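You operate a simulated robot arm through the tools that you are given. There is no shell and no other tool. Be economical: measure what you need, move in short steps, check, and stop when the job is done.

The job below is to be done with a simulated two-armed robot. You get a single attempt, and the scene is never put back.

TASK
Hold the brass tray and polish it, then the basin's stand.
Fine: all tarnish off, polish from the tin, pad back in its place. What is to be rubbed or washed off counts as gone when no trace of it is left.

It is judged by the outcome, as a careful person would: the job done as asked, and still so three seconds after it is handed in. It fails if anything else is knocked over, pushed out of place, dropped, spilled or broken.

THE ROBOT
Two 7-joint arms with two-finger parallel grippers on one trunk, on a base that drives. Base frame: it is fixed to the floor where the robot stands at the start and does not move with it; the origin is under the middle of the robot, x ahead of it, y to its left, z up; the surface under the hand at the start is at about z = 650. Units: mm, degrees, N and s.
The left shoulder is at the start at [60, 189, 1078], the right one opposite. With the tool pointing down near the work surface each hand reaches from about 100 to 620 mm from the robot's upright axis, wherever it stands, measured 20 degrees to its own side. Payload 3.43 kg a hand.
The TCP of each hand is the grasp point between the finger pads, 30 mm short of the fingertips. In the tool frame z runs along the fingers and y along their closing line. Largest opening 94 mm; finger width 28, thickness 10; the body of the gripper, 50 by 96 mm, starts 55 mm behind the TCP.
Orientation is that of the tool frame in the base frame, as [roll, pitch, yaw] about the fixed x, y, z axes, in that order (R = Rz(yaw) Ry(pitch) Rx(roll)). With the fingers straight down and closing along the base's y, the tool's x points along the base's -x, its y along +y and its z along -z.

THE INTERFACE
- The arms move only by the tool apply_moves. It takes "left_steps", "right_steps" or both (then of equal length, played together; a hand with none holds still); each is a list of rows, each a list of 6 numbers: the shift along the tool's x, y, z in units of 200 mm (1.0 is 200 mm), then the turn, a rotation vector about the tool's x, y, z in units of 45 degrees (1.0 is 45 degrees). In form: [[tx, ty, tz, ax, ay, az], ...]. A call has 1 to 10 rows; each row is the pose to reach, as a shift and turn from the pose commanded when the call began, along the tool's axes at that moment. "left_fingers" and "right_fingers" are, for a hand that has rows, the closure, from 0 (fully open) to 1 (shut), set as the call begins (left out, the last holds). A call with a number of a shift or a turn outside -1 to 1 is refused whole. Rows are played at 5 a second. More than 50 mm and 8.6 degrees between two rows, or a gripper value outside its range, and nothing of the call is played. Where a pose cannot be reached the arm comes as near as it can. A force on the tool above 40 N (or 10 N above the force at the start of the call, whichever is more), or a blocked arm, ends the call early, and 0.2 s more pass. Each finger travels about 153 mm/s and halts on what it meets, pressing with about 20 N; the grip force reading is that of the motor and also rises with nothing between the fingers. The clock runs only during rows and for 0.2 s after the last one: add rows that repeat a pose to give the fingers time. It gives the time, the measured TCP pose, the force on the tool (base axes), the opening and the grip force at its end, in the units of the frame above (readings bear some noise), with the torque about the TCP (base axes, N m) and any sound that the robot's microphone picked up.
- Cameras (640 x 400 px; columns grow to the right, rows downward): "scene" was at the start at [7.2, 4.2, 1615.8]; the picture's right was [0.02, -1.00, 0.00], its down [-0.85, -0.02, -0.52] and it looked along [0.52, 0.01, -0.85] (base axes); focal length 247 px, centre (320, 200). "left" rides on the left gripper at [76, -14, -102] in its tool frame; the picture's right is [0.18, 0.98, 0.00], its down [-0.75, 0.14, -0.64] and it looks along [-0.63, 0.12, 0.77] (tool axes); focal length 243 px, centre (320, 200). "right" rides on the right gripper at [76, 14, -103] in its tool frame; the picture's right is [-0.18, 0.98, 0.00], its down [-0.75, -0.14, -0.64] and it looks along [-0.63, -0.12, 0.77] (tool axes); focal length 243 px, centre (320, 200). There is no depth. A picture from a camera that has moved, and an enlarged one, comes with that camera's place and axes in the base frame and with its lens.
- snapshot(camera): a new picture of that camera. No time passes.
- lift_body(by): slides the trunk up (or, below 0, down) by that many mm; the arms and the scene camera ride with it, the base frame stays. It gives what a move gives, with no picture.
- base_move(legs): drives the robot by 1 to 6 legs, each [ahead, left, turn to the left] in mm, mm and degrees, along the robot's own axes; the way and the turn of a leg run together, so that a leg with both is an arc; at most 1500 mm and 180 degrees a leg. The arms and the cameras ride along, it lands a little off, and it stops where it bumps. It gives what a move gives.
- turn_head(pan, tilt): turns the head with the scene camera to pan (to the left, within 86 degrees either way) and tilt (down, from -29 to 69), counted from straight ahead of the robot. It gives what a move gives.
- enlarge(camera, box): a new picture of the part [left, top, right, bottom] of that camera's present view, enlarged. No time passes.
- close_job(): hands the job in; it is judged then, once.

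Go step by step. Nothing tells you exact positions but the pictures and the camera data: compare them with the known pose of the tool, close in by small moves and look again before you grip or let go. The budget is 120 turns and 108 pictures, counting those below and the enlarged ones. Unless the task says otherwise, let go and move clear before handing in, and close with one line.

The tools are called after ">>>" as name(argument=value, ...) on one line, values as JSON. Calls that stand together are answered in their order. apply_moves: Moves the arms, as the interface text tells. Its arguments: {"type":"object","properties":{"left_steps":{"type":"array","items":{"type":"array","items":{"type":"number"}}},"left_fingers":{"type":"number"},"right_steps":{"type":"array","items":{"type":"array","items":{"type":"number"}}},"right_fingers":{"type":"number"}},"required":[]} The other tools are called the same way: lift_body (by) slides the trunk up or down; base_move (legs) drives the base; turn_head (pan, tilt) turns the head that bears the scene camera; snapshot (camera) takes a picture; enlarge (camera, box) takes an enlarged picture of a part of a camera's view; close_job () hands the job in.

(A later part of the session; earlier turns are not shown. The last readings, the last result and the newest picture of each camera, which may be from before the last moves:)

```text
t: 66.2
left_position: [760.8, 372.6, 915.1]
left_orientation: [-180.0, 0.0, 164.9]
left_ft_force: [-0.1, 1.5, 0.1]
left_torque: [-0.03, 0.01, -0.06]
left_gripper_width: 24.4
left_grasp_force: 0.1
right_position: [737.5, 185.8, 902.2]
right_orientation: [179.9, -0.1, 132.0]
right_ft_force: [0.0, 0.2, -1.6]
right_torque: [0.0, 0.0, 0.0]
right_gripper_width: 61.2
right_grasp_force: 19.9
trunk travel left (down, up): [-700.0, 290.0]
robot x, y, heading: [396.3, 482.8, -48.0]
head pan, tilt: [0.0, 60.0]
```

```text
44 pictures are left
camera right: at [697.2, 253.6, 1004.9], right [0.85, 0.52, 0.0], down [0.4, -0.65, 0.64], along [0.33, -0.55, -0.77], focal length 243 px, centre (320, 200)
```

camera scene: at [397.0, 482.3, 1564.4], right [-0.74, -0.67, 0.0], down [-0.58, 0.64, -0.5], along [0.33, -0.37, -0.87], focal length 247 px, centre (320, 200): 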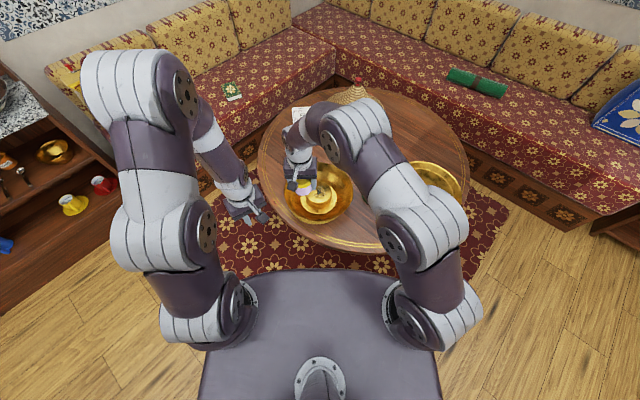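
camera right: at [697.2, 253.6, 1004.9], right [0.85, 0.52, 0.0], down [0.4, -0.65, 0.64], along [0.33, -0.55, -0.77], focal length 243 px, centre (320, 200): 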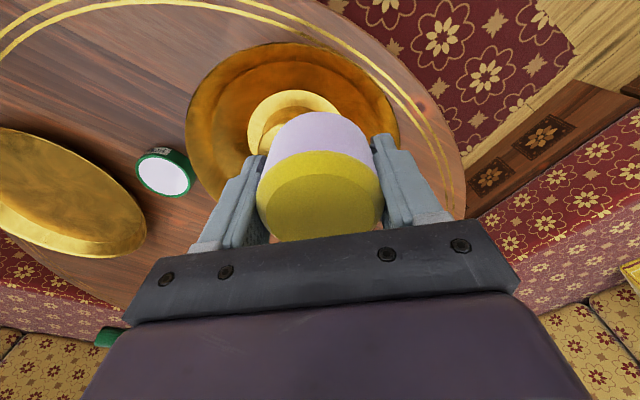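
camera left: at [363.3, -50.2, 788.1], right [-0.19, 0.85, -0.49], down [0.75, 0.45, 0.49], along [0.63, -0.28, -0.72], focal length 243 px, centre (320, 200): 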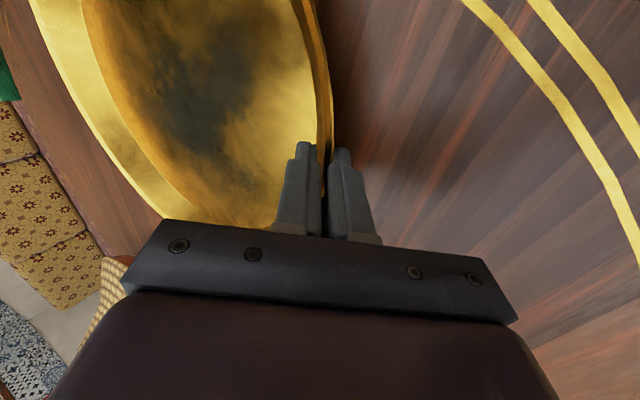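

>>> enlarge(camera="scene", box=[270, 150, 370, 240])

>>> enlarge(camera="right", box=[180, 30, 420, 200])

```text
4.44 times, centred on (320, 195) of scene
camera zoom: at [397.0, 482.3, 1564.4], right [-0.74, -0.67, 0.0], down [-0.58, 0.64, -0.5], along [0.33, -0.37, -0.87], focal length 1099 px, centre (320, 222)
```

zoom: 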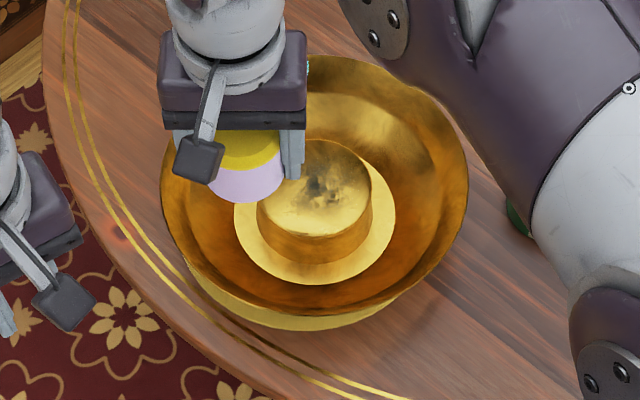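

```text
2.35 times, centred on (300, 115) of right
camera zoom: at [697.2, 253.6, 1004.9], right [0.85, 0.52, 0.0], down [0.4, -0.65, 0.64], along [0.33, -0.55, -0.77], focal length 571 px, centre (367, 400)
```

zoom: 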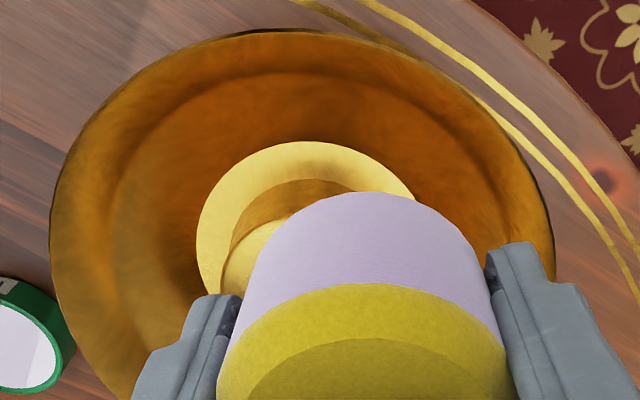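

The stand's top is at about (746, 101), roughly 52 mm in radius and z≈720, with tarnish near its middle. I'll bring the pad above it.

>>> apply_moves(right_steps=[[-0.09, -0.065, 0.1, 0, 0, 0], [-0.18, -0.13, 0.2, 0, 0, 0], [-0.27, -0.2, 0.35, 0, 0, 0], [-0.344, -0.2525, 0.5, 0, 0, 0], [-0.344, -0.2525, 0.58, 0, 0, 0], [-0.344, -0.2525, 0.58, 0, 0, 0]])

>>> enlarge(camera="scene", box=[270, 150, 370, 240])

>>> enlarge(camera="right", box=[180, 30, 420, 200])

```text
t: 67.6
left_position: [761.4, 373.3, 914.8]
left_orientation: [-180.0, 0.0, 165.0]
left_ft_force: [-0.6, -0.7, -0.2]
left_torque: [-0.01, 0.02, 0.02]
left_gripper_width: 24.1
left_grasp_force: 0.0
right_position: [745.4, 100.8, 786.3]
right_orientation: [-180.0, 0.0, 132.0]
right_ft_force: [0.3, 0.0, -0.3]
right_torque: [-0.02, -0.02, -0.04]
right_gripper_width: 61.0
right_grasp_force: 19.7
trunk travel left (down, up): [-700.0, 290.0]
robot x, y, heading: [393.7, 485.0, -48.0]
head pan, tilt: [0.0, 60.0]
```

```text
4.44 times, centred on (320, 195) of scene
camera zoom: at [397.7, 481.8, 1564.4], right [-0.74, -0.67, 0.0], down [-0.58, 0.64, -0.5], along [0.33, -0.37, -0.87], focal length 1099 px, centre (320, 222)
```

zoom: 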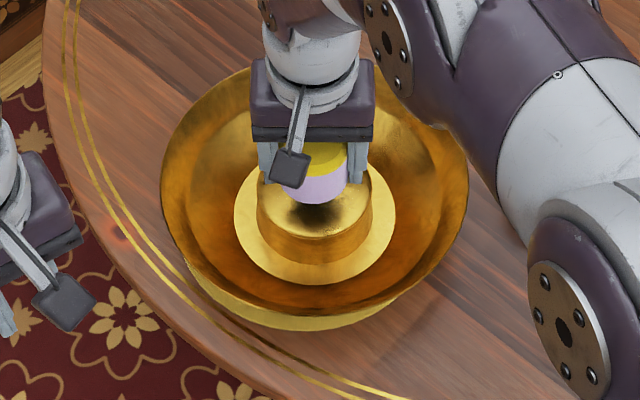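

```text
2.35 times, centred on (300, 115) of right
camera zoom: at [705.9, 168.2, 888.4], right [0.85, 0.52, 0.0], down [0.4, -0.65, 0.64], along [0.33, -0.55, -0.77], focal length 571 px, centre (367, 400)
```

zoom: 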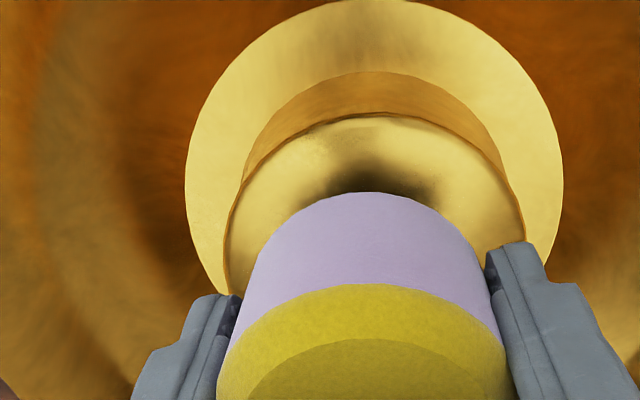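

The pad is nearly centred, so I'll shift 6 mm forward and lower in small steps to contact.

>>> apply_moves(right_steps=[[-0.03, 0, 0.04, 0, 0, 0], [-0.03, 0, 0.07, 0, 0, 0], [-0.03, 0, 0.085, 0, 0, 0], [-0.03, 0, 0.1, 0, 0, 0], [-0.03, 0, 0.115, 0, 0, 0]])

```text
t: 68.8
left_position: [762.1, 372.9, 915.3]
left_orientation: [-180.0, 0.0, 165.0]
left_ft_force: [-0.2, -0.6, -0.6]
left_torque: [-0.03, -0.01, -0.04]
left_gripper_width: 24.5
left_grasp_force: 0.0
right_position: [751.1, 96.8, 764.7]
right_orientation: [-179.9, 0.1, 132.0]
right_ft_force: [-0.1, -0.3, -1.0]
right_torque: [0.0, 0.03, 0.01]
right_gripper_width: 61.0
right_grasp_force: 20.0
trunk travel left (down, up): [-700.0, 290.0]
robot x, y, heading: [397.4, 483.1, -48.1]
head pan, tilt: [0.0, 60.0]
```

>>> apply_moves(right_steps=[[0, 0, 0.012, 0, 0, 0], [0, 0, 0.024, 0, 0, 0], [0, 0, 0.036, 0, 0, 0], [0, 0, 0.046, 0, 0, 0]])

>>> enlarge(camera="scene", box=[270, 150, 370, 240])

```text
t: 69.8
left_position: [760.9, 373.5, 915.4]
left_orientation: [180.0, -0.1, 165.0]
left_ft_force: [-0.4, 0.0, 0.5]
left_torque: [0.01, 0.01, -0.05]
left_gripper_width: 24.5
left_grasp_force: 0.1
right_position: [749.5, 97.1, 753.9]
right_orientation: [-180.0, 0.1, 132.0]
right_ft_force: [0.4, 0.1, -0.6]
right_torque: [-0.02, 0.01, -0.01]
right_gripper_width: 60.9
right_grasp_force: 19.8
trunk travel left (down, up): [-700.0, 290.0]
robot x, y, heading: [392.3, 481.6, -48.0]
head pan, tilt: [0.0, 60.0]
```

```text
4.44 times, centred on (320, 195) of scene
camera zoom: at [397.8, 481.9, 1564.4], right [-0.74, -0.67, 0.0], down [-0.58, 0.64, -0.5], along [0.33, -0.37, -0.87], focal length 1099 px, centre (320, 222)
```

zoom: 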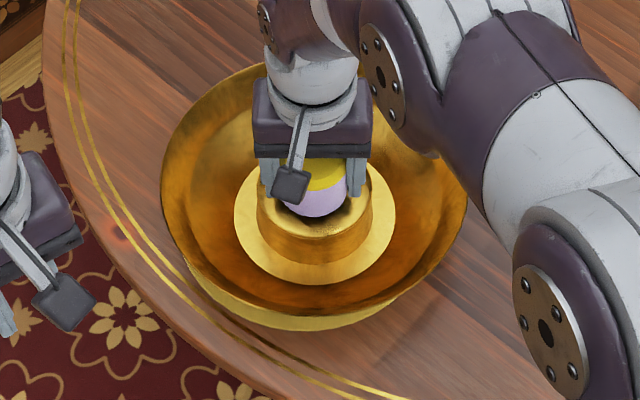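

>>> apply_moves(right_steps=[[-0.01, 0, 0.012, 0, 0, 0], [-0.015, 0, 0.024, 0, 0, 0], [-0.015, 0, 0.034, 0, 0, 0], [-0.015, 0, 0.044, 0, 0, 0], [-0.015, 0, 0.052, 0, 0, 0]])

```text
t: 71.0
left_position: [760.7, 372.1, 914.8]
left_orientation: [-180.0, 0.0, 165.0]
left_ft_force: [0.2, -0.3, 0.8]
left_torque: [0.01, 0.0, 0.02]
left_gripper_width: 24.3
left_grasp_force: 0.0
right_position: [753.2, 95.0, 745.5]
right_orientation: [179.9, 0.0, 132.0]
right_ft_force: [-0.5, 0.1, 0.1]
right_torque: [-0.01, 0.01, -0.02]
right_gripper_width: 61.1
right_grasp_force: 19.9
trunk travel left (down, up): [-700.0, 290.0]
robot x, y, heading: [395.5, 484.5, -48.0]
head pan, tilt: [0.0, 60.0]
```

>>> apply_moves(right_steps=[[0, 0, 0.012, 0, 0, 0], [0, 0, 0.022, 0, 0, 0], [0, 0, 0.032, 0, 0, 0], [0, 0, 0.042, 0, 0, 0]])

>>> enlarge(camera="right", box=[180, 30, 420, 200])

```text
t: 72.0
left_position: [759.1, 374.2, 916.1]
left_orientation: [-179.8, 0.2, 165.0]
left_ft_force: [0.6, -0.5, 0.1]
left_torque: [0.02, 0.03, 0.02]
left_gripper_width: 24.6
left_grasp_force: 0.0
right_position: [753.9, 95.6, 739.6]
right_orientation: [180.0, 0.4, 132.0]
right_ft_force: [0.6, -5.0, 29.9]
right_torque: [-0.25, 0.16, 0.03]
right_gripper_width: 61.3
right_grasp_force: 20.6
trunk travel left (down, up): [-700.0, 290.0]
robot x, y, heading: [390.6, 483.2, -48.1]
head pan, tilt: [0.0, 60.0]
```

```text
2.35 times, centred on (300, 115) of right
camera zoom: at [712.1, 162.0, 840.3], right [0.85, 0.52, 0.0], down [0.4, -0.65, 0.65], along [0.34, -0.55, -0.76], focal length 571 px, centre (367, 400)
```

zoom: 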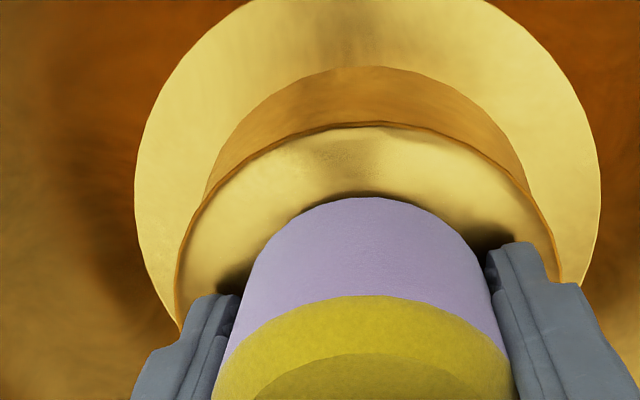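

Contact at TCP z≈740, with the stand's centre at about (757, 89). I'll ease the pressure and rub the whole top with small overlapping strokes.

>>> apply_moves(right_steps=[[-0.03, 0, -0.006, 0, 0, 0], [-0.13, -0.01, -0.006, 0, 0, 0], [-0.03, -0.01, -0.006, 0, 0, 0], [0.07, -0.01, -0.006, 0, 0, 0], [0.0, 0.08, -0.006, 0, 0, 0], [-0.1, 0.08, -0.006, 0, 0, 0], [-0.03, -0.01, -0.006, 0, 0, 0], [0.03, -0.1, -0.006, 0, 0, 0], [-0.09, -0.1, -0.006, 0, 0, 0], [-0.03, -0.01, -0.006, 0, 0, 0]])

>>> enlarge(camera="scene", box=[270, 150, 370, 240])

```text
t: 72.5
left_position: [760.1, 372.5, 915.8]
left_orientation: [-180.0, 0.0, 165.0]
left_ft_force: [0.2, -0.9, -0.1]
left_torque: [0.03, 0.06, 0.04]
left_gripper_width: 24.3
left_grasp_force: 0.0
right_position: [756.1, 93.5, 737.8]
right_orientation: [-179.8, -0.3, 132.1]
right_ft_force: [-7.9, 8.6, 24.2]
right_torque: [0.05, -0.32, 0.08]
right_gripper_width: 61.2
right_grasp_force: 19.5
trunk travel left (down, up): [-700.0, 290.0]
robot x, y, heading: [392.3, 483.9, -48.1]
head pan, tilt: [0.0, 60.0]
stopped in row 2 (right hand): the force on the tool passed its limit at 50 N (the readings are from after the stop); the commanded pose is now the measured one
```

```text
4.44 times, centred on (320, 195) of scene
camera zoom: at [395.6, 483.8, 1564.2], right [-0.74, -0.67, 0.0], down [-0.58, 0.64, -0.5], along [0.34, -0.37, -0.87], focal length 1099 px, centre (320, 222)
```

zoom: 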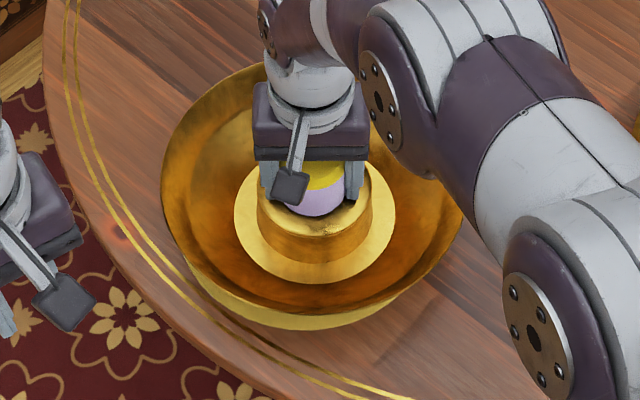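

The force limit tripped, so the pad may have slid further up into the fingers. I'll lift and check how far it protrudes.

>>> apply_moves(right_steps=[[0, 0, -0.1, 0, 0, 0], [0, 0, -0.3, 0, 0, 0], [0.15, 0.0, -0.45, 0, 0, 0], [0.3, 0, -0.5, 0, 0, 0], [0.45, 0, -0.55, 0, 0, 0]])

>>> enlarge(camera="scene", box=[270, 150, 370, 240])

>>> snapshot(camera="left")

```text
t: 73.7
left_position: [760.3, 374.7, 915.2]
left_orientation: [180.0, -0.1, 165.0]
left_ft_force: [0.0, 0.2, -1.1]
left_torque: [-0.02, -0.01, 0.01]
left_gripper_width: 24.3
left_grasp_force: 0.0
right_position: [695.5, 159.9, 847.4]
right_orientation: [180.0, -0.4, 132.1]
right_ft_force: [0.6, 0.4, -0.8]
right_torque: [-0.03, -0.02, 0.04]
right_gripper_width: 61.0
right_grasp_force: 19.7
trunk travel left (down, up): [-700.0, 290.0]
robot x, y, heading: [394.5, 484.2, -48.0]
head pan, tilt: [0.0, 60.0]
```

```text
4.44 times, centred on (320, 195) of scene
camera zoom: at [396.8, 483.1, 1564.3], right [-0.74, -0.67, 0.0], down [-0.58, 0.64, -0.5], along [0.34, -0.37, -0.87], focal length 1099 px, centre (320, 222)
```

zoom: 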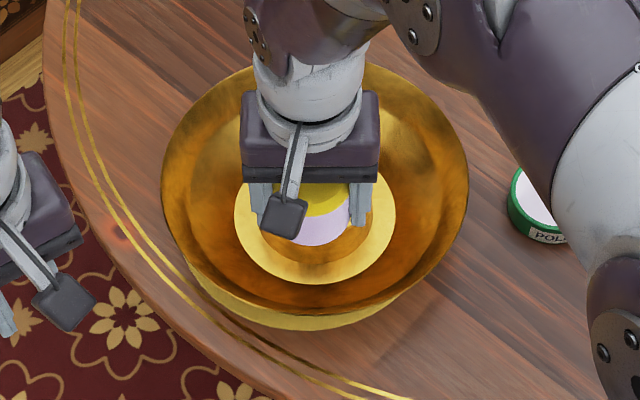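

```text
35 pictures are left
camera left: at [683.6, 379.1, 1017.4], right [0.08, 1.0, 0.0], down [0.76, -0.06, 0.64], along [0.64, -0.05, -0.77], focal length 243 px, centre (320, 200)
```

left: 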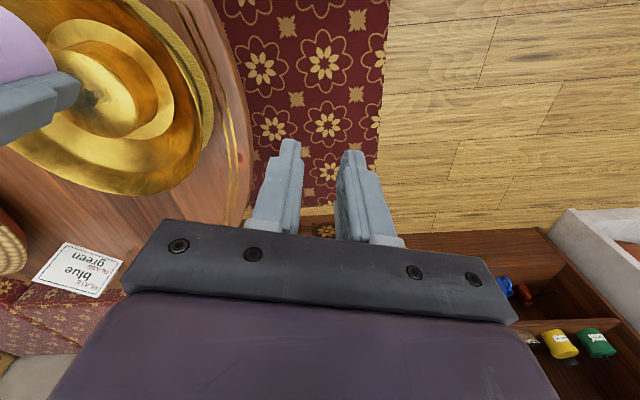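

>>> enlarge(camera="left", box=[0, 0, 200, 170])

>>> enlarge(camera="right", box=[160, 40, 460, 250])

```text
2.35 times, centred on (100, 85) of left
camera zoom: at [683.6, 379.1, 1017.4], right [0.08, 1.0, 0.0], down [0.76, -0.06, 0.64], along [0.64, -0.05, -0.77], focal length 571 px, centre (838, 471)
```

zoom: 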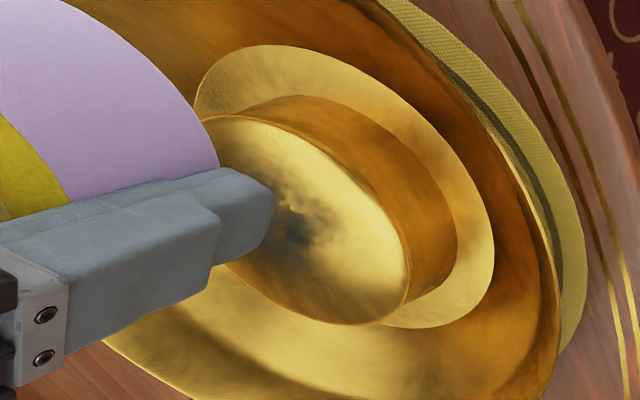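

```text
1.90 times, centred on (310, 145) of right
camera zoom: at [655.7, 226.0, 949.9], right [0.85, 0.52, 0.0], down [0.4, -0.66, 0.64], along [0.33, -0.54, -0.77], focal length 462 px, centre (339, 305)
```

zoom: 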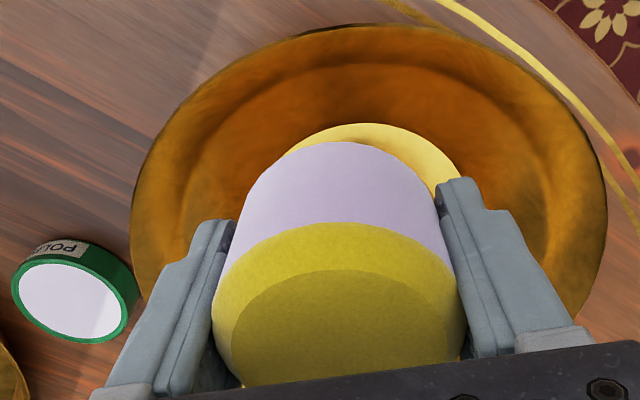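

The pad has slid up until it is about flush with the fingertips. I'll set it gently on the flat stand top, open, and re-grip about 15 mm higher.

>>> apply_moves(right_steps=[[-0.15, 0, 0.0, 0, 0, 0], [-0.32, -0.005, 0.1, 0, 0, 0], [-0.46, -0.01, 0.25, 0, 0, 0], [-0.46, -0.01, 0.42, 0, 0, 0], [-0.46, -0.01, 0.48, 0, 0, 0], [-0.46, -0.01, 0.5, 0, 0, 0], [-0.46, -0.01, 0.515, 0, 0, 0], [-0.46, -0.01, 0.525, 0, 0, 0]])

```text
t: 75.5
left_position: [761.3, 371.9, 914.7]
left_orientation: [179.9, 0.0, 165.2]
left_ft_force: [-0.4, 0.0, 0.3]
left_torque: [0.02, 0.0, 0.0]
left_gripper_width: 24.2
left_grasp_force: 0.1
right_position: [755.7, 89.8, 740.7]
right_orientation: [-179.9, -0.5, 132.1]
right_ft_force: [0.3, 0.2, 0.0]
right_torque: [0.01, 0.02, -0.02]
right_gripper_width: 60.8
right_grasp_force: 19.8
trunk travel left (down, up): [-700.0, 290.0]
robot x, y, heading: [396.8, 485.9, -47.9]
head pan, tilt: [0.0, 60.0]
```

>>> apply_moves(right_steps=[[0, 0, 0.006, 0, 0, 0], [0, 0, 0.011, 0, 0, 0], [0, 0, 0.015, 0, 0, 0]])

>>> enlarge(camera="right", box=[160, 40, 460, 250])

```text
t: 76.3
left_position: [761.5, 373.0, 914.6]
left_orientation: [180.0, 0.0, 165.1]
left_ft_force: [0.1, 0.1, 0.5]
left_torque: [-0.01, 0.03, 0.02]
left_gripper_width: 24.3
left_grasp_force: 0.1
right_position: [755.0, 89.2, 737.9]
right_orientation: [-179.9, -0.3, 132.1]
right_ft_force: [-0.7, 0.4, 2.0]
right_torque: [-0.05, -0.04, 0.01]
right_gripper_width: 61.0
right_grasp_force: 20.0
trunk travel left (down, up): [-700.0, 290.0]
robot x, y, heading: [389.7, 482.4, -48.1]
head pan, tilt: [0.0, 60.0]
```

```text
1.90 times, centred on (310, 145) of right
camera zoom: at [715.6, 155.7, 840.9], right [0.85, 0.52, 0.0], down [0.4, -0.66, 0.64], along [0.33, -0.54, -0.77], focal length 462 px, centre (339, 305)
```

zoom: 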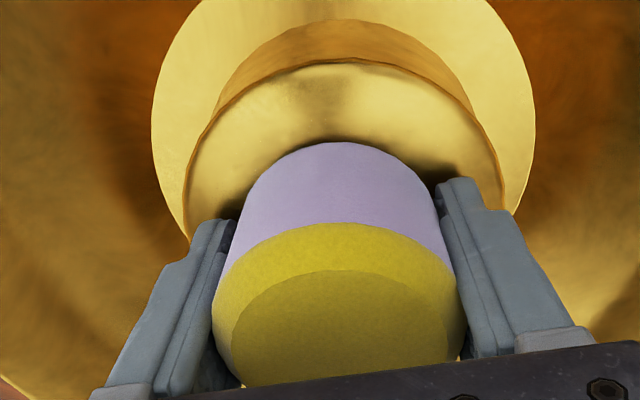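

Light contact (2 N) and the pad is centred on the stand. I'll open, rise 16 mm and re-grip.

>>> apply_moves(right_steps=[[0, 0, 0, 0, 0, 0], [0, 0, 0, 0, 0, 0], [0, 0, -0.03, 0, 0, 0], [0, 0, -0.06, 0, 0, 0], [0, 0, -0.08, 0, 0, 0], [0, 0, -0.08, 0, 0, 0]], right_fingers=0.22)

>>> enlarge(camera="right", box=[160, 40, 460, 250])

```text
t: 77.7
left_position: [761.1, 373.8, 915.2]
left_orientation: [180.0, 0.0, 165.0]
left_ft_force: [-0.9, 0.8, -0.2]
left_torque: [-0.03, -0.01, -0.01]
left_gripper_width: 24.3
left_grasp_force: 0.1
right_position: [756.2, 89.7, 754.0]
right_orientation: [-180.0, -0.5, 132.1]
right_ft_force: [0.5, -0.9, 0.4]
right_torque: [0.01, 0.02, 0.0]
right_gripper_width: 73.5
right_grasp_force: 0.0
trunk travel left (down, up): [-700.0, 290.0]
robot x, y, heading: [396.3, 486.4, -47.9]
head pan, tilt: [0.0, 60.0]
```

```text
1.90 times, centred on (310, 145) of right
camera zoom: at [715.8, 155.6, 856.6], right [0.85, 0.52, 0.0], down [0.41, -0.66, 0.64], along [0.33, -0.54, -0.77], focal length 462 px, centre (339, 305)
```

zoom: 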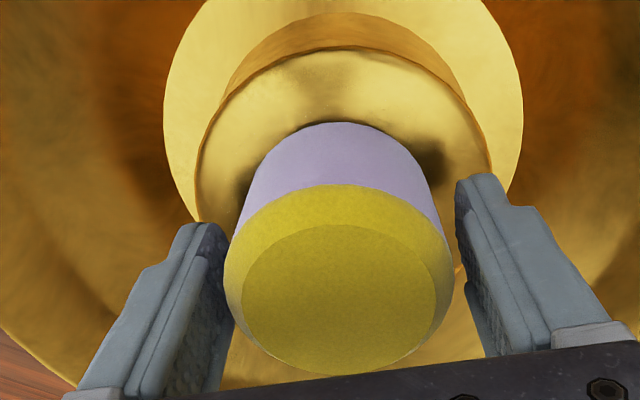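

The pad stands steady on the stand. I'll rise another 8 mm so that about 15 mm protrudes, then close.

>>> apply_moves(right_steps=[[0, 0, -0.02, 0, 0, 0], [0, 0, -0.04, 0, 0, 0], [0, 0, -0.04, 0, 0, 0]])

>>> apply_moves(right_steps=[[0, 0, 0, 0, 0, 0], [0, 0, 0, 0, 0, 0], [0, 0, 0, 0, 0, 0]], right_fingers=1)

>>> enlarge(camera="right", box=[160, 40, 460, 250])

```text
t: 78.5
left_position: [760.6, 373.7, 915.6]
left_orientation: [-179.9, 0.1, 165.0]
left_ft_force: [0.1, 0.1, -0.2]
left_torque: [0.02, 0.01, 0.0]
left_gripper_width: 24.5
left_grasp_force: 0.1
right_position: [755.2, 90.1, 762.3]
right_orientation: [-179.9, -0.5, 132.1]
right_ft_force: [-0.3, -0.1, -0.6]
right_torque: [-0.02, 0.01, -0.01]
right_gripper_width: 73.5
right_grasp_force: 0.0
trunk travel left (down, up): [-700.0, 290.0]
robot x, y, heading: [393.6, 485.6, -48.0]
head pan, tilt: [0.0, 60.0]
```

```text
t: 79.3
left_position: [762.2, 372.5, 915.0]
left_orientation: [179.9, 0.0, 165.0]
left_ft_force: [0.7, 0.0, 0.2]
left_torque: [0.0, -0.01, 0.02]
left_gripper_width: 24.4
left_grasp_force: 0.1
right_position: [756.1, 89.9, 762.5]
right_orientation: [-179.8, -0.5, 132.1]
right_ft_force: [-0.4, -0.2, -0.4]
right_torque: [-0.01, 0.06, 0.01]
right_gripper_width: 60.9
right_grasp_force: 19.3
trunk travel left (down, up): [-700.0, 290.0]
robot x, y, heading: [390.8, 483.9, -47.9]
head pan, tilt: [0.0, 60.0]
```

```text
1.90 times, centred on (310, 145) of right
camera zoom: at [715.9, 155.5, 864.7], right [0.85, 0.52, 0.0], down [0.41, -0.66, 0.64], along [0.33, -0.54, -0.77], focal length 462 px, centre (339, 305)
```

zoom: 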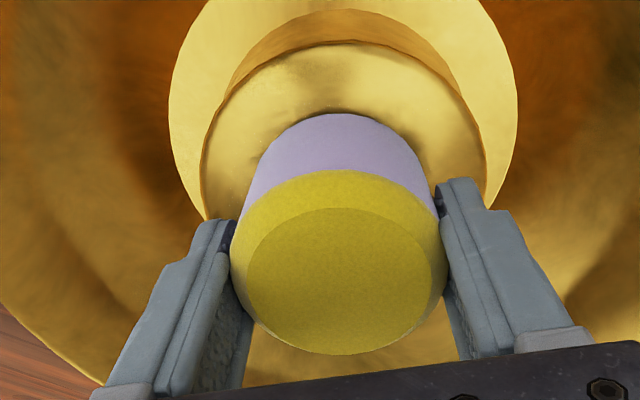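

Re-gripped at TCP z 762. Now I'll rub the top with light pressure.

>>> apply_moves(right_steps=[[0, 0, 0.004, 0, 0, 0], [-0.08, 0, 0.004, 0, 0, 0], [0.0, 0, 0.004, 0, 0, 0], [0.08, 0, 0.004, 0, 0, 0], [0.06, 0.08, 0.004, 0, 0, 0], [-0.06, 0.08, 0.004, 0, 0, 0], [0, 0, 0.004, 0, 0, 0], [0.06, -0.08, 0.004, 0, 0, 0], [-0.06, -0.08, 0.004, 0, 0, 0], [0, 0, 0.004, 0, 0, 0]])

>>> enlarge(camera="scene", box=[270, 150, 370, 240])

```text
t: 81.5
left_position: [760.6, 373.0, 915.9]
left_orientation: [-180.0, 0.1, 165.0]
left_ft_force: [0.0, -0.7, 0.1]
left_torque: [-0.02, -0.05, -0.02]
left_gripper_width: 24.6
left_grasp_force: 0.0
right_position: [756.7, 89.7, 761.6]
right_orientation: [-180.0, -0.4, 131.9]
right_ft_force: [-0.1, -4.2, 12.1]
right_torque: [-0.12, -0.21, -0.11]
right_gripper_width: 61.0
right_grasp_force: 19.7
trunk travel left (down, up): [-700.0, 290.0]
robot x, y, heading: [395.7, 481.1, -48.0]
head pan, tilt: [0.0, 60.0]
```

```text
4.44 times, centred on (320, 195) of scene
camera zoom: at [396.8, 483.2, 1564.3], right [-0.74, -0.67, 0.0], down [-0.58, 0.64, -0.5], along [0.33, -0.37, -0.87], focal length 1099 px, centre (320, 222)
```

zoom: 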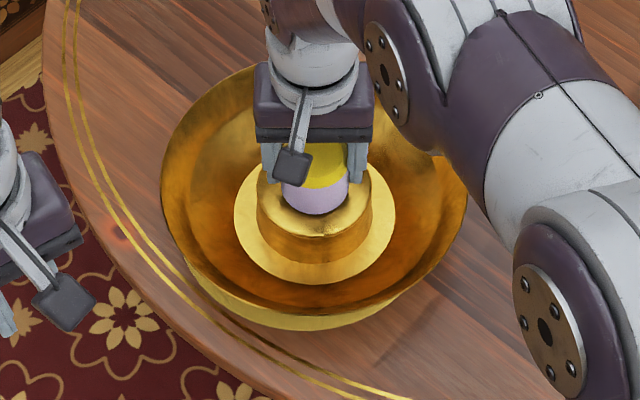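

Good contact (12 N) and the basin has not moved. One more, wider round.

>>> apply_moves(right_steps=[[-0.1, 0, 0, 0, 0, 0], [-0.08, 0.08, 0, 0, 0, 0], [0, 0.12, 0, 0, 0, 0], [0.08, 0.08, 0, 0, 0, 0], [0.12, 0, 0, 0, 0, 0], [0.08, -0.08, 0, 0, 0, 0], [0, -0.12, 0, 0, 0, 0], [-0.1, -0.08, 0, 0, 0, 0], [-0.13, 0, 0, 0, 0, 0], [0, 0, 0, 0, 0, 0]])

>>> apply_moves(right_steps=[[0.1, 0, 0, 0, 0, 0], [-0.05, 0.05, 0, 0, 0, 0], [0.06, -0.05, 0, 0, 0, 0], [-0.12, -0.03, 0, 0, 0, 0], [0, 0, 0, 0, 0, 0], [0, 0, -0.15, 0, 0, 0], [0.1, -0.1, -0.3, 0, 0, 0], [0.25, -0.25, -0.4, 0, 0, 0], [0.4, -0.4, -0.45, 0, 0, 0], [0.5, -0.55, -0.5, 0, 0, 0]])

>>> enlarge(camera="scene", box=[270, 150, 370, 240])

>>> enlarge(camera="left", box=[0, 0, 240, 190])

```text
t: 83.7
left_position: [760.4, 373.8, 916.0]
left_orientation: [-180.0, -0.1, 165.0]
left_ft_force: [-1.1, 0.5, -0.4]
left_torque: [0.02, -0.02, 0.01]
left_gripper_width: 24.2
left_grasp_force: 0.0
right_position: [755.9, 89.9, 762.5]
right_orientation: [-179.8, -0.3, 132.0]
right_ft_force: [3.9, -1.7, 10.2]
right_torque: [-0.07, -0.29, -0.06]
right_gripper_width: 60.5
right_grasp_force: 19.8
trunk travel left (down, up): [-700.0, 290.0]
robot x, y, heading: [394.4, 484.5, -48.0]
head pan, tilt: [0.0, 60.0]
```

```text
t: 85.9
left_position: [761.5, 374.1, 915.4]
left_orientation: [-180.0, 0.1, 165.0]
left_ft_force: [-0.4, 0.0, -0.1]
left_torque: [0.0, -0.03, 0.0]
left_gripper_width: 24.2
left_grasp_force: 0.1
right_position: [606.7, 89.4, 861.4]
right_orientation: [-179.9, -0.5, 132.2]
right_ft_force: [0.2, 0.2, -0.5]
right_torque: [-0.02, 0.0, 0.04]
right_gripper_width: 60.8
right_grasp_force: 19.7
trunk travel left (down, up): [-700.0, 290.0]
robot x, y, heading: [395.1, 480.0, -47.9]
head pan, tilt: [0.0, 60.0]
```

```text
4.44 times, centred on (320, 195) of scene
camera zoom: at [396.3, 482.1, 1564.3], right [-0.74, -0.67, 0.0], down [-0.58, 0.64, -0.5], along [0.34, -0.37, -0.87], focal length 1099 px, centre (320, 222)
```

zoom: 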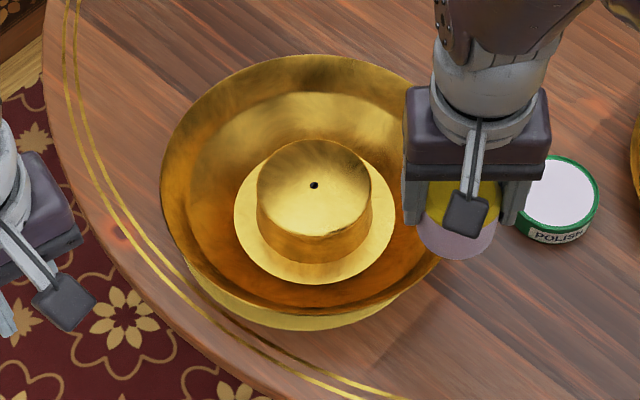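

```text
2.11 times, centred on (120, 95) of left
camera zoom: at [683.3, 378.5, 1017.4], right [0.08, 1.0, 0.0], down [0.76, -0.06, 0.64], along [0.64, -0.05, -0.77], focal length 511 px, centre (741, 421)
```

zoom: 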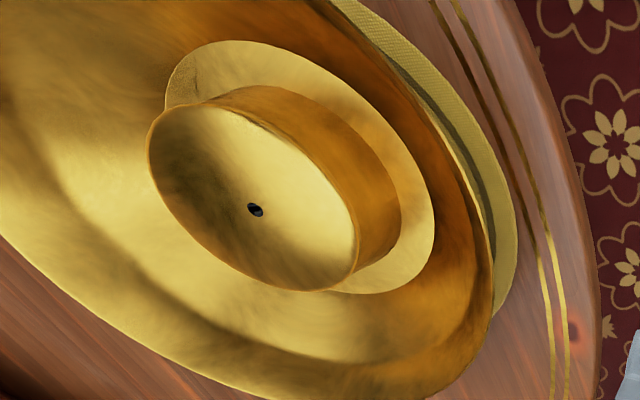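

The stand is clean but for a small dark dot at its centre. I'll look closely to see whether it's a hole or residue.

>>> enlarge(camera="left", box=[100, 80, 140, 110])

>>> enlarge(camera="scene", box=[305, 178, 335, 202])

```text
13.33 times, centred on (120, 95) of left
camera zoom: at [683.3, 378.5, 1017.4], right [0.08, 1.0, 0.0], down [0.76, -0.06, 0.64], along [0.64, -0.05, -0.77], focal length 3235 px, centre (2987, 1600)
```

zoom: 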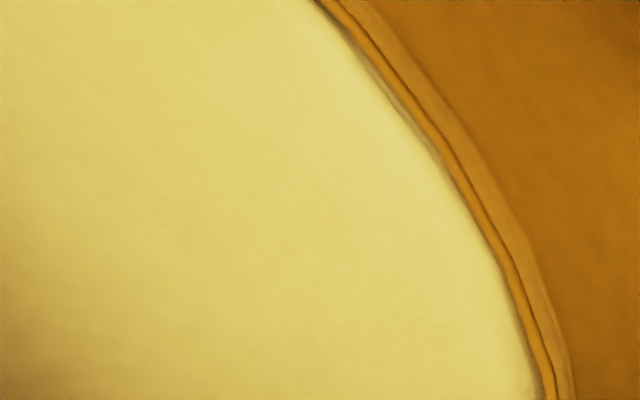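

```text
16.00 times, centred on (320, 190) of scene
camera zoom: at [396.3, 482.1, 1564.3], right [-0.74, -0.67, 0.0], down [-0.58, 0.64, -0.5], along [0.34, -0.37, -0.87], focal length 3955 px, centre (320, 360)
```

zoom: 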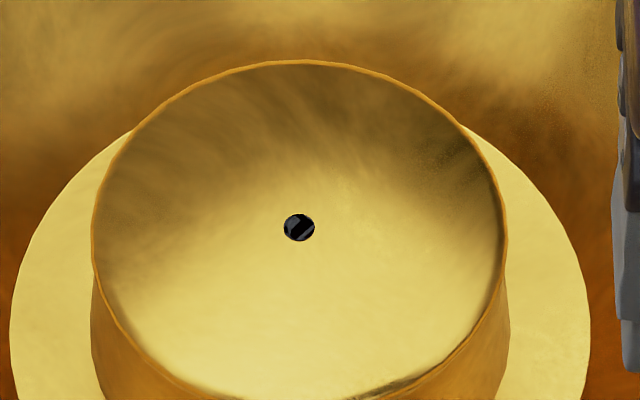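

>>> enlarge(camera="left", box=[60, 70, 150, 140])

>>> enlarge(camera="scene", box=[308, 196, 332, 212])

>>> snapshot(camera="right")

```text
5.71 times, centred on (105, 105) of left
camera zoom: at [683.3, 378.5, 1017.4], right [0.08, 1.0, 0.0], down [0.76, -0.06, 0.64], along [0.64, -0.05, -0.77], focal length 1386 px, centre (1549, 743)
```

zoom: 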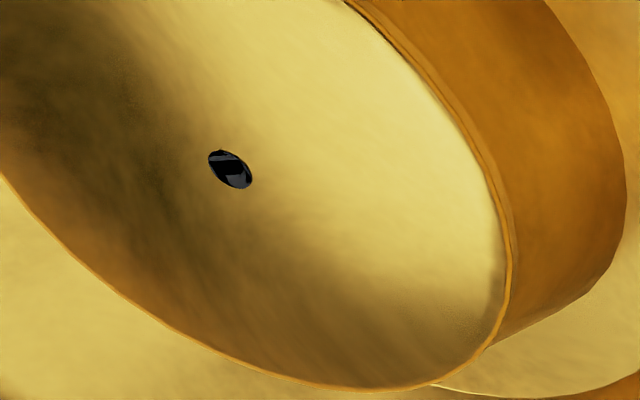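

```text
16.00 times, centred on (320, 204) of scene
camera zoom: at [396.3, 482.1, 1564.3], right [-0.74, -0.67, 0.0], down [-0.58, 0.64, -0.5], along [0.34, -0.37, -0.87], focal length 3955 px, centre (320, 136)
```

zoom: 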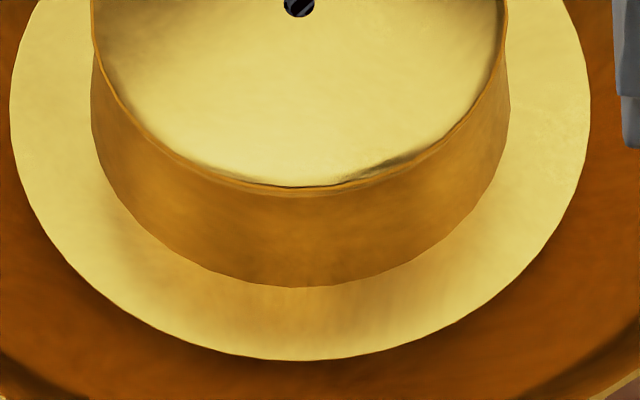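

```text
22 pictures are left
camera right: at [566.4, 155.3, 964.4], right [0.85, 0.52, 0.0], down [0.41, -0.66, 0.64], along [0.33, -0.54, -0.77], focal length 243 px, centre (320, 200)
```

right: 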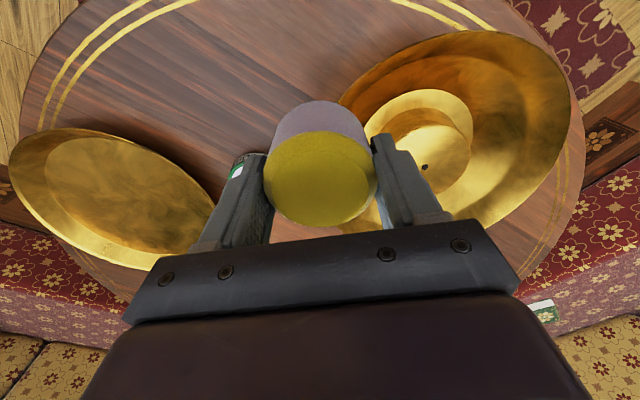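

The dot is a crisp glossy inlay or hole, not tarnish, but there is a faint darkening at the stand's near edge. I'll go back and rub a wider ring around the rim of the top.

>>> apply_moves(right_steps=[[-0.12, 0.14, 0, 0, 0, 0], [-0.24, 0.28, 0.0, 0, 0, 0], [-0.36, 0.42, 0.1, 0, 0, 0], [-0.5, 0.55, 0.2, 0, 0, 0], [-0.5, 0.555, 0.38, 0, 0, 0], [-0.5, 0.555, 0.47, 0, 0, 0], [-0.5, 0.555, 0.485, 0, 0, 0], [-0.5, 0.555, 0.495, 0, 0, 0], [-0.5, 0.555, 0.5, 0, 0, 0]])

```text
t: 87.9
left_position: [761.6, 372.1, 915.4]
left_orientation: [-180.0, 0.0, 165.0]
left_ft_force: [0.6, 0.4, 0.1]
left_torque: [-0.03, 0.02, 0.0]
left_gripper_width: 24.3
left_grasp_force: 0.1
right_position: [756.4, 88.9, 761.8]
right_orientation: [-179.9, -0.4, 132.1]
right_ft_force: [-0.3, -0.5, 1.7]
right_torque: [0.0, -0.12, 0.01]
right_gripper_width: 61.0
right_grasp_force: 20.2
trunk travel left (down, up): [-700.0, 290.0]
robot x, y, heading: [392.2, 485.8, -47.9]
head pan, tilt: [0.0, 60.0]
```

>>> apply_moves(right_steps=[[0.13, 0, 0.004, 0, 0, 0], [0.12, -0.07, 0.004, 0, 0, 0], [0.07, -0.12, 0.004, 0, 0, 0], [-0.05, -0.13, 0.004, 0, 0, 0], [-0.13, -0.05, 0.004, 0, 0, 0], [-0.12, 0.08, 0.004, 0, 0, 0], [0.0, 0.14, 0.004, 0, 0, 0], [0.1, 0.1, 0.004, 0, 0, 0], [0.14, 0, 0.004, 0, 0, 0], [0.1, -0.1, 0.004, 0, 0, 0]])

>>> apply_moves(right_steps=[[0.04, 0.1, 0, 0, 0, 0], [0, 0.2, 0, 0, 0, 0], [0.03, 0.1, 0, 0, 0, 0], [0, 0, 0, 0, 0, 0], [-0.1, 0.08, 0, 0, 0, 0], [-0.1, 0.08, -0.15, 0, 0, 0], [0.0, 0.0, -0.3, 0, 0, 0], [0.15, -0.15, -0.4, 0, 0, 0], [0.3, -0.3, -0.45, 0, 0, 0], [0.4, -0.45, -0.45, 0, 0, 0]])

>>> enlarge(camera="scene", box=[295, 175, 345, 215])

```text
t: 90.1
left_position: [761.3, 373.8, 915.8]
left_orientation: [-180.0, 0.0, 165.1]
left_ft_force: [0.1, 0.0, 0.2]
left_torque: [-0.02, 0.03, 0.0]
left_gripper_width: 24.5
left_grasp_force: 0.1
right_position: [726.9, 94.3, 761.8]
right_orientation: [-179.8, -0.3, 132.1]
right_ft_force: [2.5, 5.8, 14.5]
right_torque: [0.22, -0.24, 0.04]
right_gripper_width: 60.8
right_grasp_force: 20.2
trunk travel left (down, up): [-700.0, 290.0]
robot x, y, heading: [397.7, 484.7, -48.1]
head pan, tilt: [0.0, 60.0]
```

```text
t: 92.3
left_position: [760.3, 372.7, 915.0]
left_orientation: [180.0, 0.0, 165.0]
left_ft_force: [-0.4, -0.2, 0.4]
left_torque: [0.01, 0.01, 0.0]
left_gripper_width: 24.6
left_grasp_force: 0.1
right_position: [608.4, 89.1, 851.7]
right_orientation: [-179.8, -0.5, 132.1]
right_ft_force: [0.2, 0.4, -0.1]
right_torque: [0.03, 0.0, 0.0]
right_gripper_width: 61.1
right_grasp_force: 20.4
trunk travel left (down, up): [-700.0, 290.0]
robot x, y, heading: [390.2, 483.6, -48.0]
head pan, tilt: [0.0, 60.0]
```

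```text
10.00 times, centred on (320, 195) of scene
camera zoom: at [396.9, 481.5, 1564.3], right [-0.74, -0.67, 0.0], down [-0.58, 0.64, -0.5], along [0.34, -0.37, -0.87], focal length 2472 px, centre (320, 250)
```

zoom: 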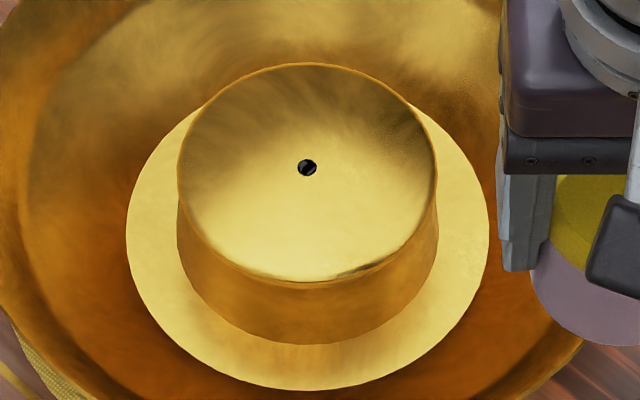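

The faint edge line didn't change, so it's a reflection in the bevel, and the stand is clean. I'll take the pad back to its place at (479, 37).

>>> apply_moves(right_steps=[[0.06, -0.16, 0, 0, 0, 0], [0.12, -0.32, 0.05, 0, 0, 0], [0.18, -0.48, 0.15, 0, 0, 0], [0.238, -0.653, 0.25, 0, 0, 0], [0.238, -0.653, 0.45, 0, 0, 0], [0.238, -0.653, 0.6, 0, 0, 0], [0.238, -0.653, 0.6, 0, 0, 0]])

>>> enlarge(camera="scene", box=[310, 160, 490, 280])

```text
t: 93.9
left_position: [761.8, 372.9, 915.4]
left_orientation: [-179.9, 0.1, 165.0]
left_ft_force: [0.4, 0.1, 0.4]
left_torque: [-0.02, -0.02, 0.01]
left_gripper_width: 24.3
left_grasp_force: 0.0
right_position: [477.8, 38.9, 730.4]
right_orientation: [-179.9, -0.6, 132.1]
right_ft_force: [0.5, 1.0, 0.3]
right_torque: [-0.01, -0.01, -0.01]
right_gripper_width: 60.9
right_grasp_force: 19.8
trunk travel left (down, up): [-700.0, 290.0]
robot x, y, heading: [395.7, 483.8, -48.1]
head pan, tilt: [0.0, 60.0]
```

```text
3.33 times, centred on (400, 220) of scene
camera zoom: at [397.6, 482.5, 1564.4], right [-0.74, -0.67, 0.0], down [-0.58, 0.64, -0.5], along [0.33, -0.37, -0.87], focal length 824 px, centre (53, 133)
```

zoom: 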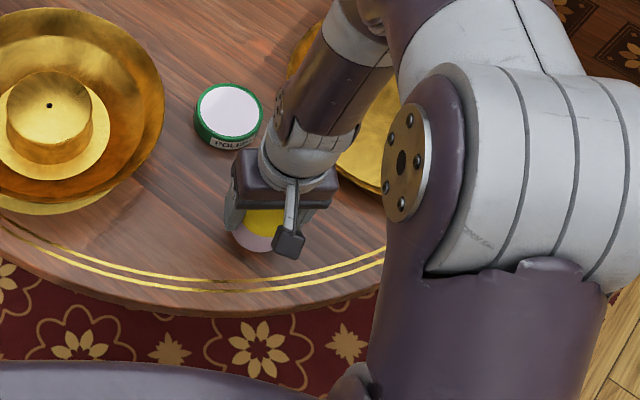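

The pad is over its home spot. I'll lower gently to contact.

>>> apply_moves(right_steps=[[-0.005, -0.003, 0.04, 0, 0, 0], [-0.005, -0.003, 0.07, 0, 0, 0], [-0.005, -0.003, 0.085, 0, 0, 0], [-0.005, -0.003, 0.095, 0, 0, 0], [-0.005, -0.003, 0.102, 0, 0, 0]])

```text
t: 95.1
left_position: [762.1, 371.5, 914.9]
left_orientation: [-180.0, 0.1, 165.1]
left_ft_force: [0.8, -0.5, -0.5]
left_torque: [-0.02, 0.0, 0.03]
left_gripper_width: 24.4
left_grasp_force: 0.1
right_position: [478.7, 38.4, 710.7]
right_orientation: [-179.9, -0.4, 132.1]
right_ft_force: [0.1, 0.2, 0.2]
right_torque: [-0.05, -0.01, -0.01]
right_gripper_width: 60.9
right_grasp_force: 19.8
trunk travel left (down, up): [-700.0, 290.0]
robot x, y, heading: [394.6, 484.2, -47.8]
head pan, tilt: [0.0, 60.0]
```

>>> apply_moves(right_steps=[[0, 0, 0.006, 0, 0, 0], [0, 0, 0.012, 0, 0, 0], [0, 0, 0.018, 0, 0, 0]])

```text
t: 95.9
left_position: [761.5, 373.2, 916.1]
left_orientation: [-180.0, -0.1, 165.0]
left_ft_force: [0.3, 0.5, -0.5]
left_torque: [0.01, 0.03, -0.03]
left_gripper_width: 24.4
left_grasp_force: 0.1
right_position: [478.8, 38.3, 708.1]
right_orientation: [-179.9, -0.5, 132.0]
right_ft_force: [0.0, -0.7, -0.1]
right_torque: [-0.01, 0.0, 0.04]
right_gripper_width: 60.8
right_grasp_force: 20.3
trunk travel left (down, up): [-700.0, 290.0]
robot x, y, heading: [391.9, 485.1, -48.2]
head pan, tilt: [0.0, 60.0]
```

>>> apply_moves(right_steps=[[0, 0, 0.008, 0, 0, 0], [0, 0, 0.016, 0, 0, 0], [0, 0, 0.022, 0, 0, 0]])

>>> enlarge(camera="right", box=[160, 40, 460, 250])

```text
t: 96.7
left_position: [761.6, 372.6, 914.4]
left_orientation: [179.9, 0.1, 165.0]
left_ft_force: [-0.6, -0.3, -0.3]
left_torque: [0.02, 0.0, -0.01]
left_gripper_width: 24.2
left_grasp_force: 0.0
right_position: [479.0, 36.5, 703.1]
right_orientation: [-179.9, -0.5, 132.1]
right_ft_force: [0.3, 0.5, -0.4]
right_torque: [0.01, 0.0, 0.01]
right_gripper_width: 61.0
right_grasp_force: 19.9
trunk travel left (down, up): [-700.0, 290.0]
robot x, y, heading: [396.2, 485.6, -48.0]
head pan, tilt: [0.0, 60.0]
```

```text
1.90 times, centred on (310, 145) of right
camera zoom: at [438.9, 102.9, 806.1], right [0.85, 0.52, 0.0], down [0.4, -0.66, 0.64], along [0.33, -0.54, -0.77], focal length 462 px, centre (339, 305)
```

zoom: 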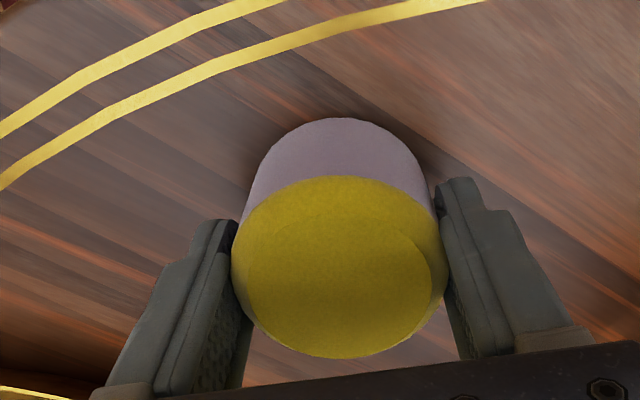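

>>> apply_moves(right_steps=[[0, 0, 0.008, 0, 0, 0], [0, 0, 0.016, 0, 0, 0], [0, 0, 0.02, 0, 0, 0]])

```text
t: 97.5
left_position: [760.7, 373.6, 916.8]
left_orientation: [-179.9, 0.0, 165.0]
left_ft_force: [0.0, 0.2, 0.5]
left_torque: [0.0, -0.01, 0.03]
left_gripper_width: 24.4
left_grasp_force: 0.1
right_position: [480.0, 36.7, 701.8]
right_orientation: [-179.8, -0.2, 132.1]
right_ft_force: [-1.7, -3.6, 30.1]
right_torque: [-0.1, -0.15, 0.01]
right_gripper_width: 61.3
right_grasp_force: 19.5
trunk travel left (down, up): [-700.0, 290.0]
robot x, y, heading: [394.6, 483.2, -47.9]
head pan, tilt: [0.0, 60.0]
```

The pad is firmly on the table. I'll ease the pressure, open, and rise clear.

>>> apply_moves(right_steps=[[0, 0, -0.009, 0, 0, 0], [0, 0, -0.009, 0, 0, 0]])

>>> apply_moves(right_steps=[[0, 0, 0, 0, 0, 0], [0, 0, 0, 0, 0, 0], [0, 0, 0, 0, 0, 0], [0, 0, -0.15, 0, 0, 0], [0, 0, -0.35, 0, 0, 0], [0.1, 0, -0.55, 0, 0, 0], [0.2, 0, -0.75, 0, 0, 0], [0.3, 0, -0.9, 0, 0, 0]], right_fingers=0.1)

>>> snapshot(camera="right")

>>> snapshot(camera="scene")

```text
t: 98.1
left_position: [760.9, 373.1, 915.0]
left_orientation: [180.0, -0.1, 165.0]
left_ft_force: [-1.6, 0.8, 1.2]
left_torque: [-0.03, -0.01, -0.05]
left_gripper_width: 24.4
left_grasp_force: 0.1
right_position: [478.9, 37.6, 701.3]
right_orientation: [-180.0, -0.4, 132.1]
right_ft_force: [2.2, -6.1, 13.4]
right_torque: [-0.31, -0.31, -0.01]
right_gripper_width: 60.8
right_grasp_force: 19.7
trunk travel left (down, up): [-700.0, 290.0]
robot x, y, heading: [394.2, 485.1, -47.9]
head pan, tilt: [0.0, 60.0]
```

```text
t: 99.9
left_position: [760.4, 373.9, 914.3]
left_orientation: [-180.0, 0.0, 165.0]
left_ft_force: [0.6, -0.1, 0.1]
left_torque: [-0.02, -0.01, -0.03]
left_gripper_width: 24.6
left_grasp_force: 0.1
right_position: [439.7, 82.7, 883.6]
right_orientation: [-179.9, -0.5, 132.1]
right_ft_force: [0.1, 0.3, 0.1]
right_torque: [0.01, -0.02, 0.01]
right_gripper_width: 84.7
right_grasp_force: 0.1
trunk travel left (down, up): [-700.0, 290.0]
robot x, y, heading: [392.5, 484.4, -47.8]
head pan, tilt: [0.0, 60.0]
```

```text
18 pictures are left
camera right: at [400.0, 148.0, 985.8], right [0.85, 0.52, 0.0], down [0.4, -0.66, 0.64], along [0.33, -0.54, -0.77], focal length 243 px, centre (320, 200)
```

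right: 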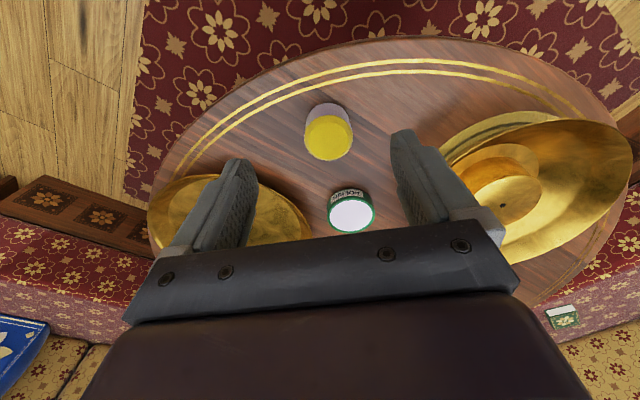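

```text
17 pictures are left
camera scene: at [396.8, 483.3, 1564.3], right [-0.74, -0.67, 0.0], down [-0.58, 0.64, -0.5], along [0.34, -0.37, -0.87], focal length 247 px, centre (320, 200)
```

scene: 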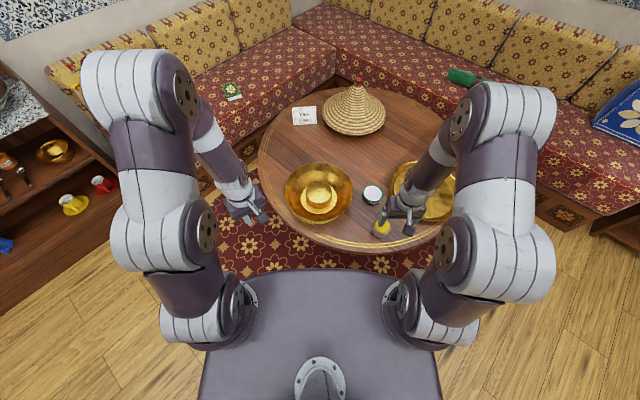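

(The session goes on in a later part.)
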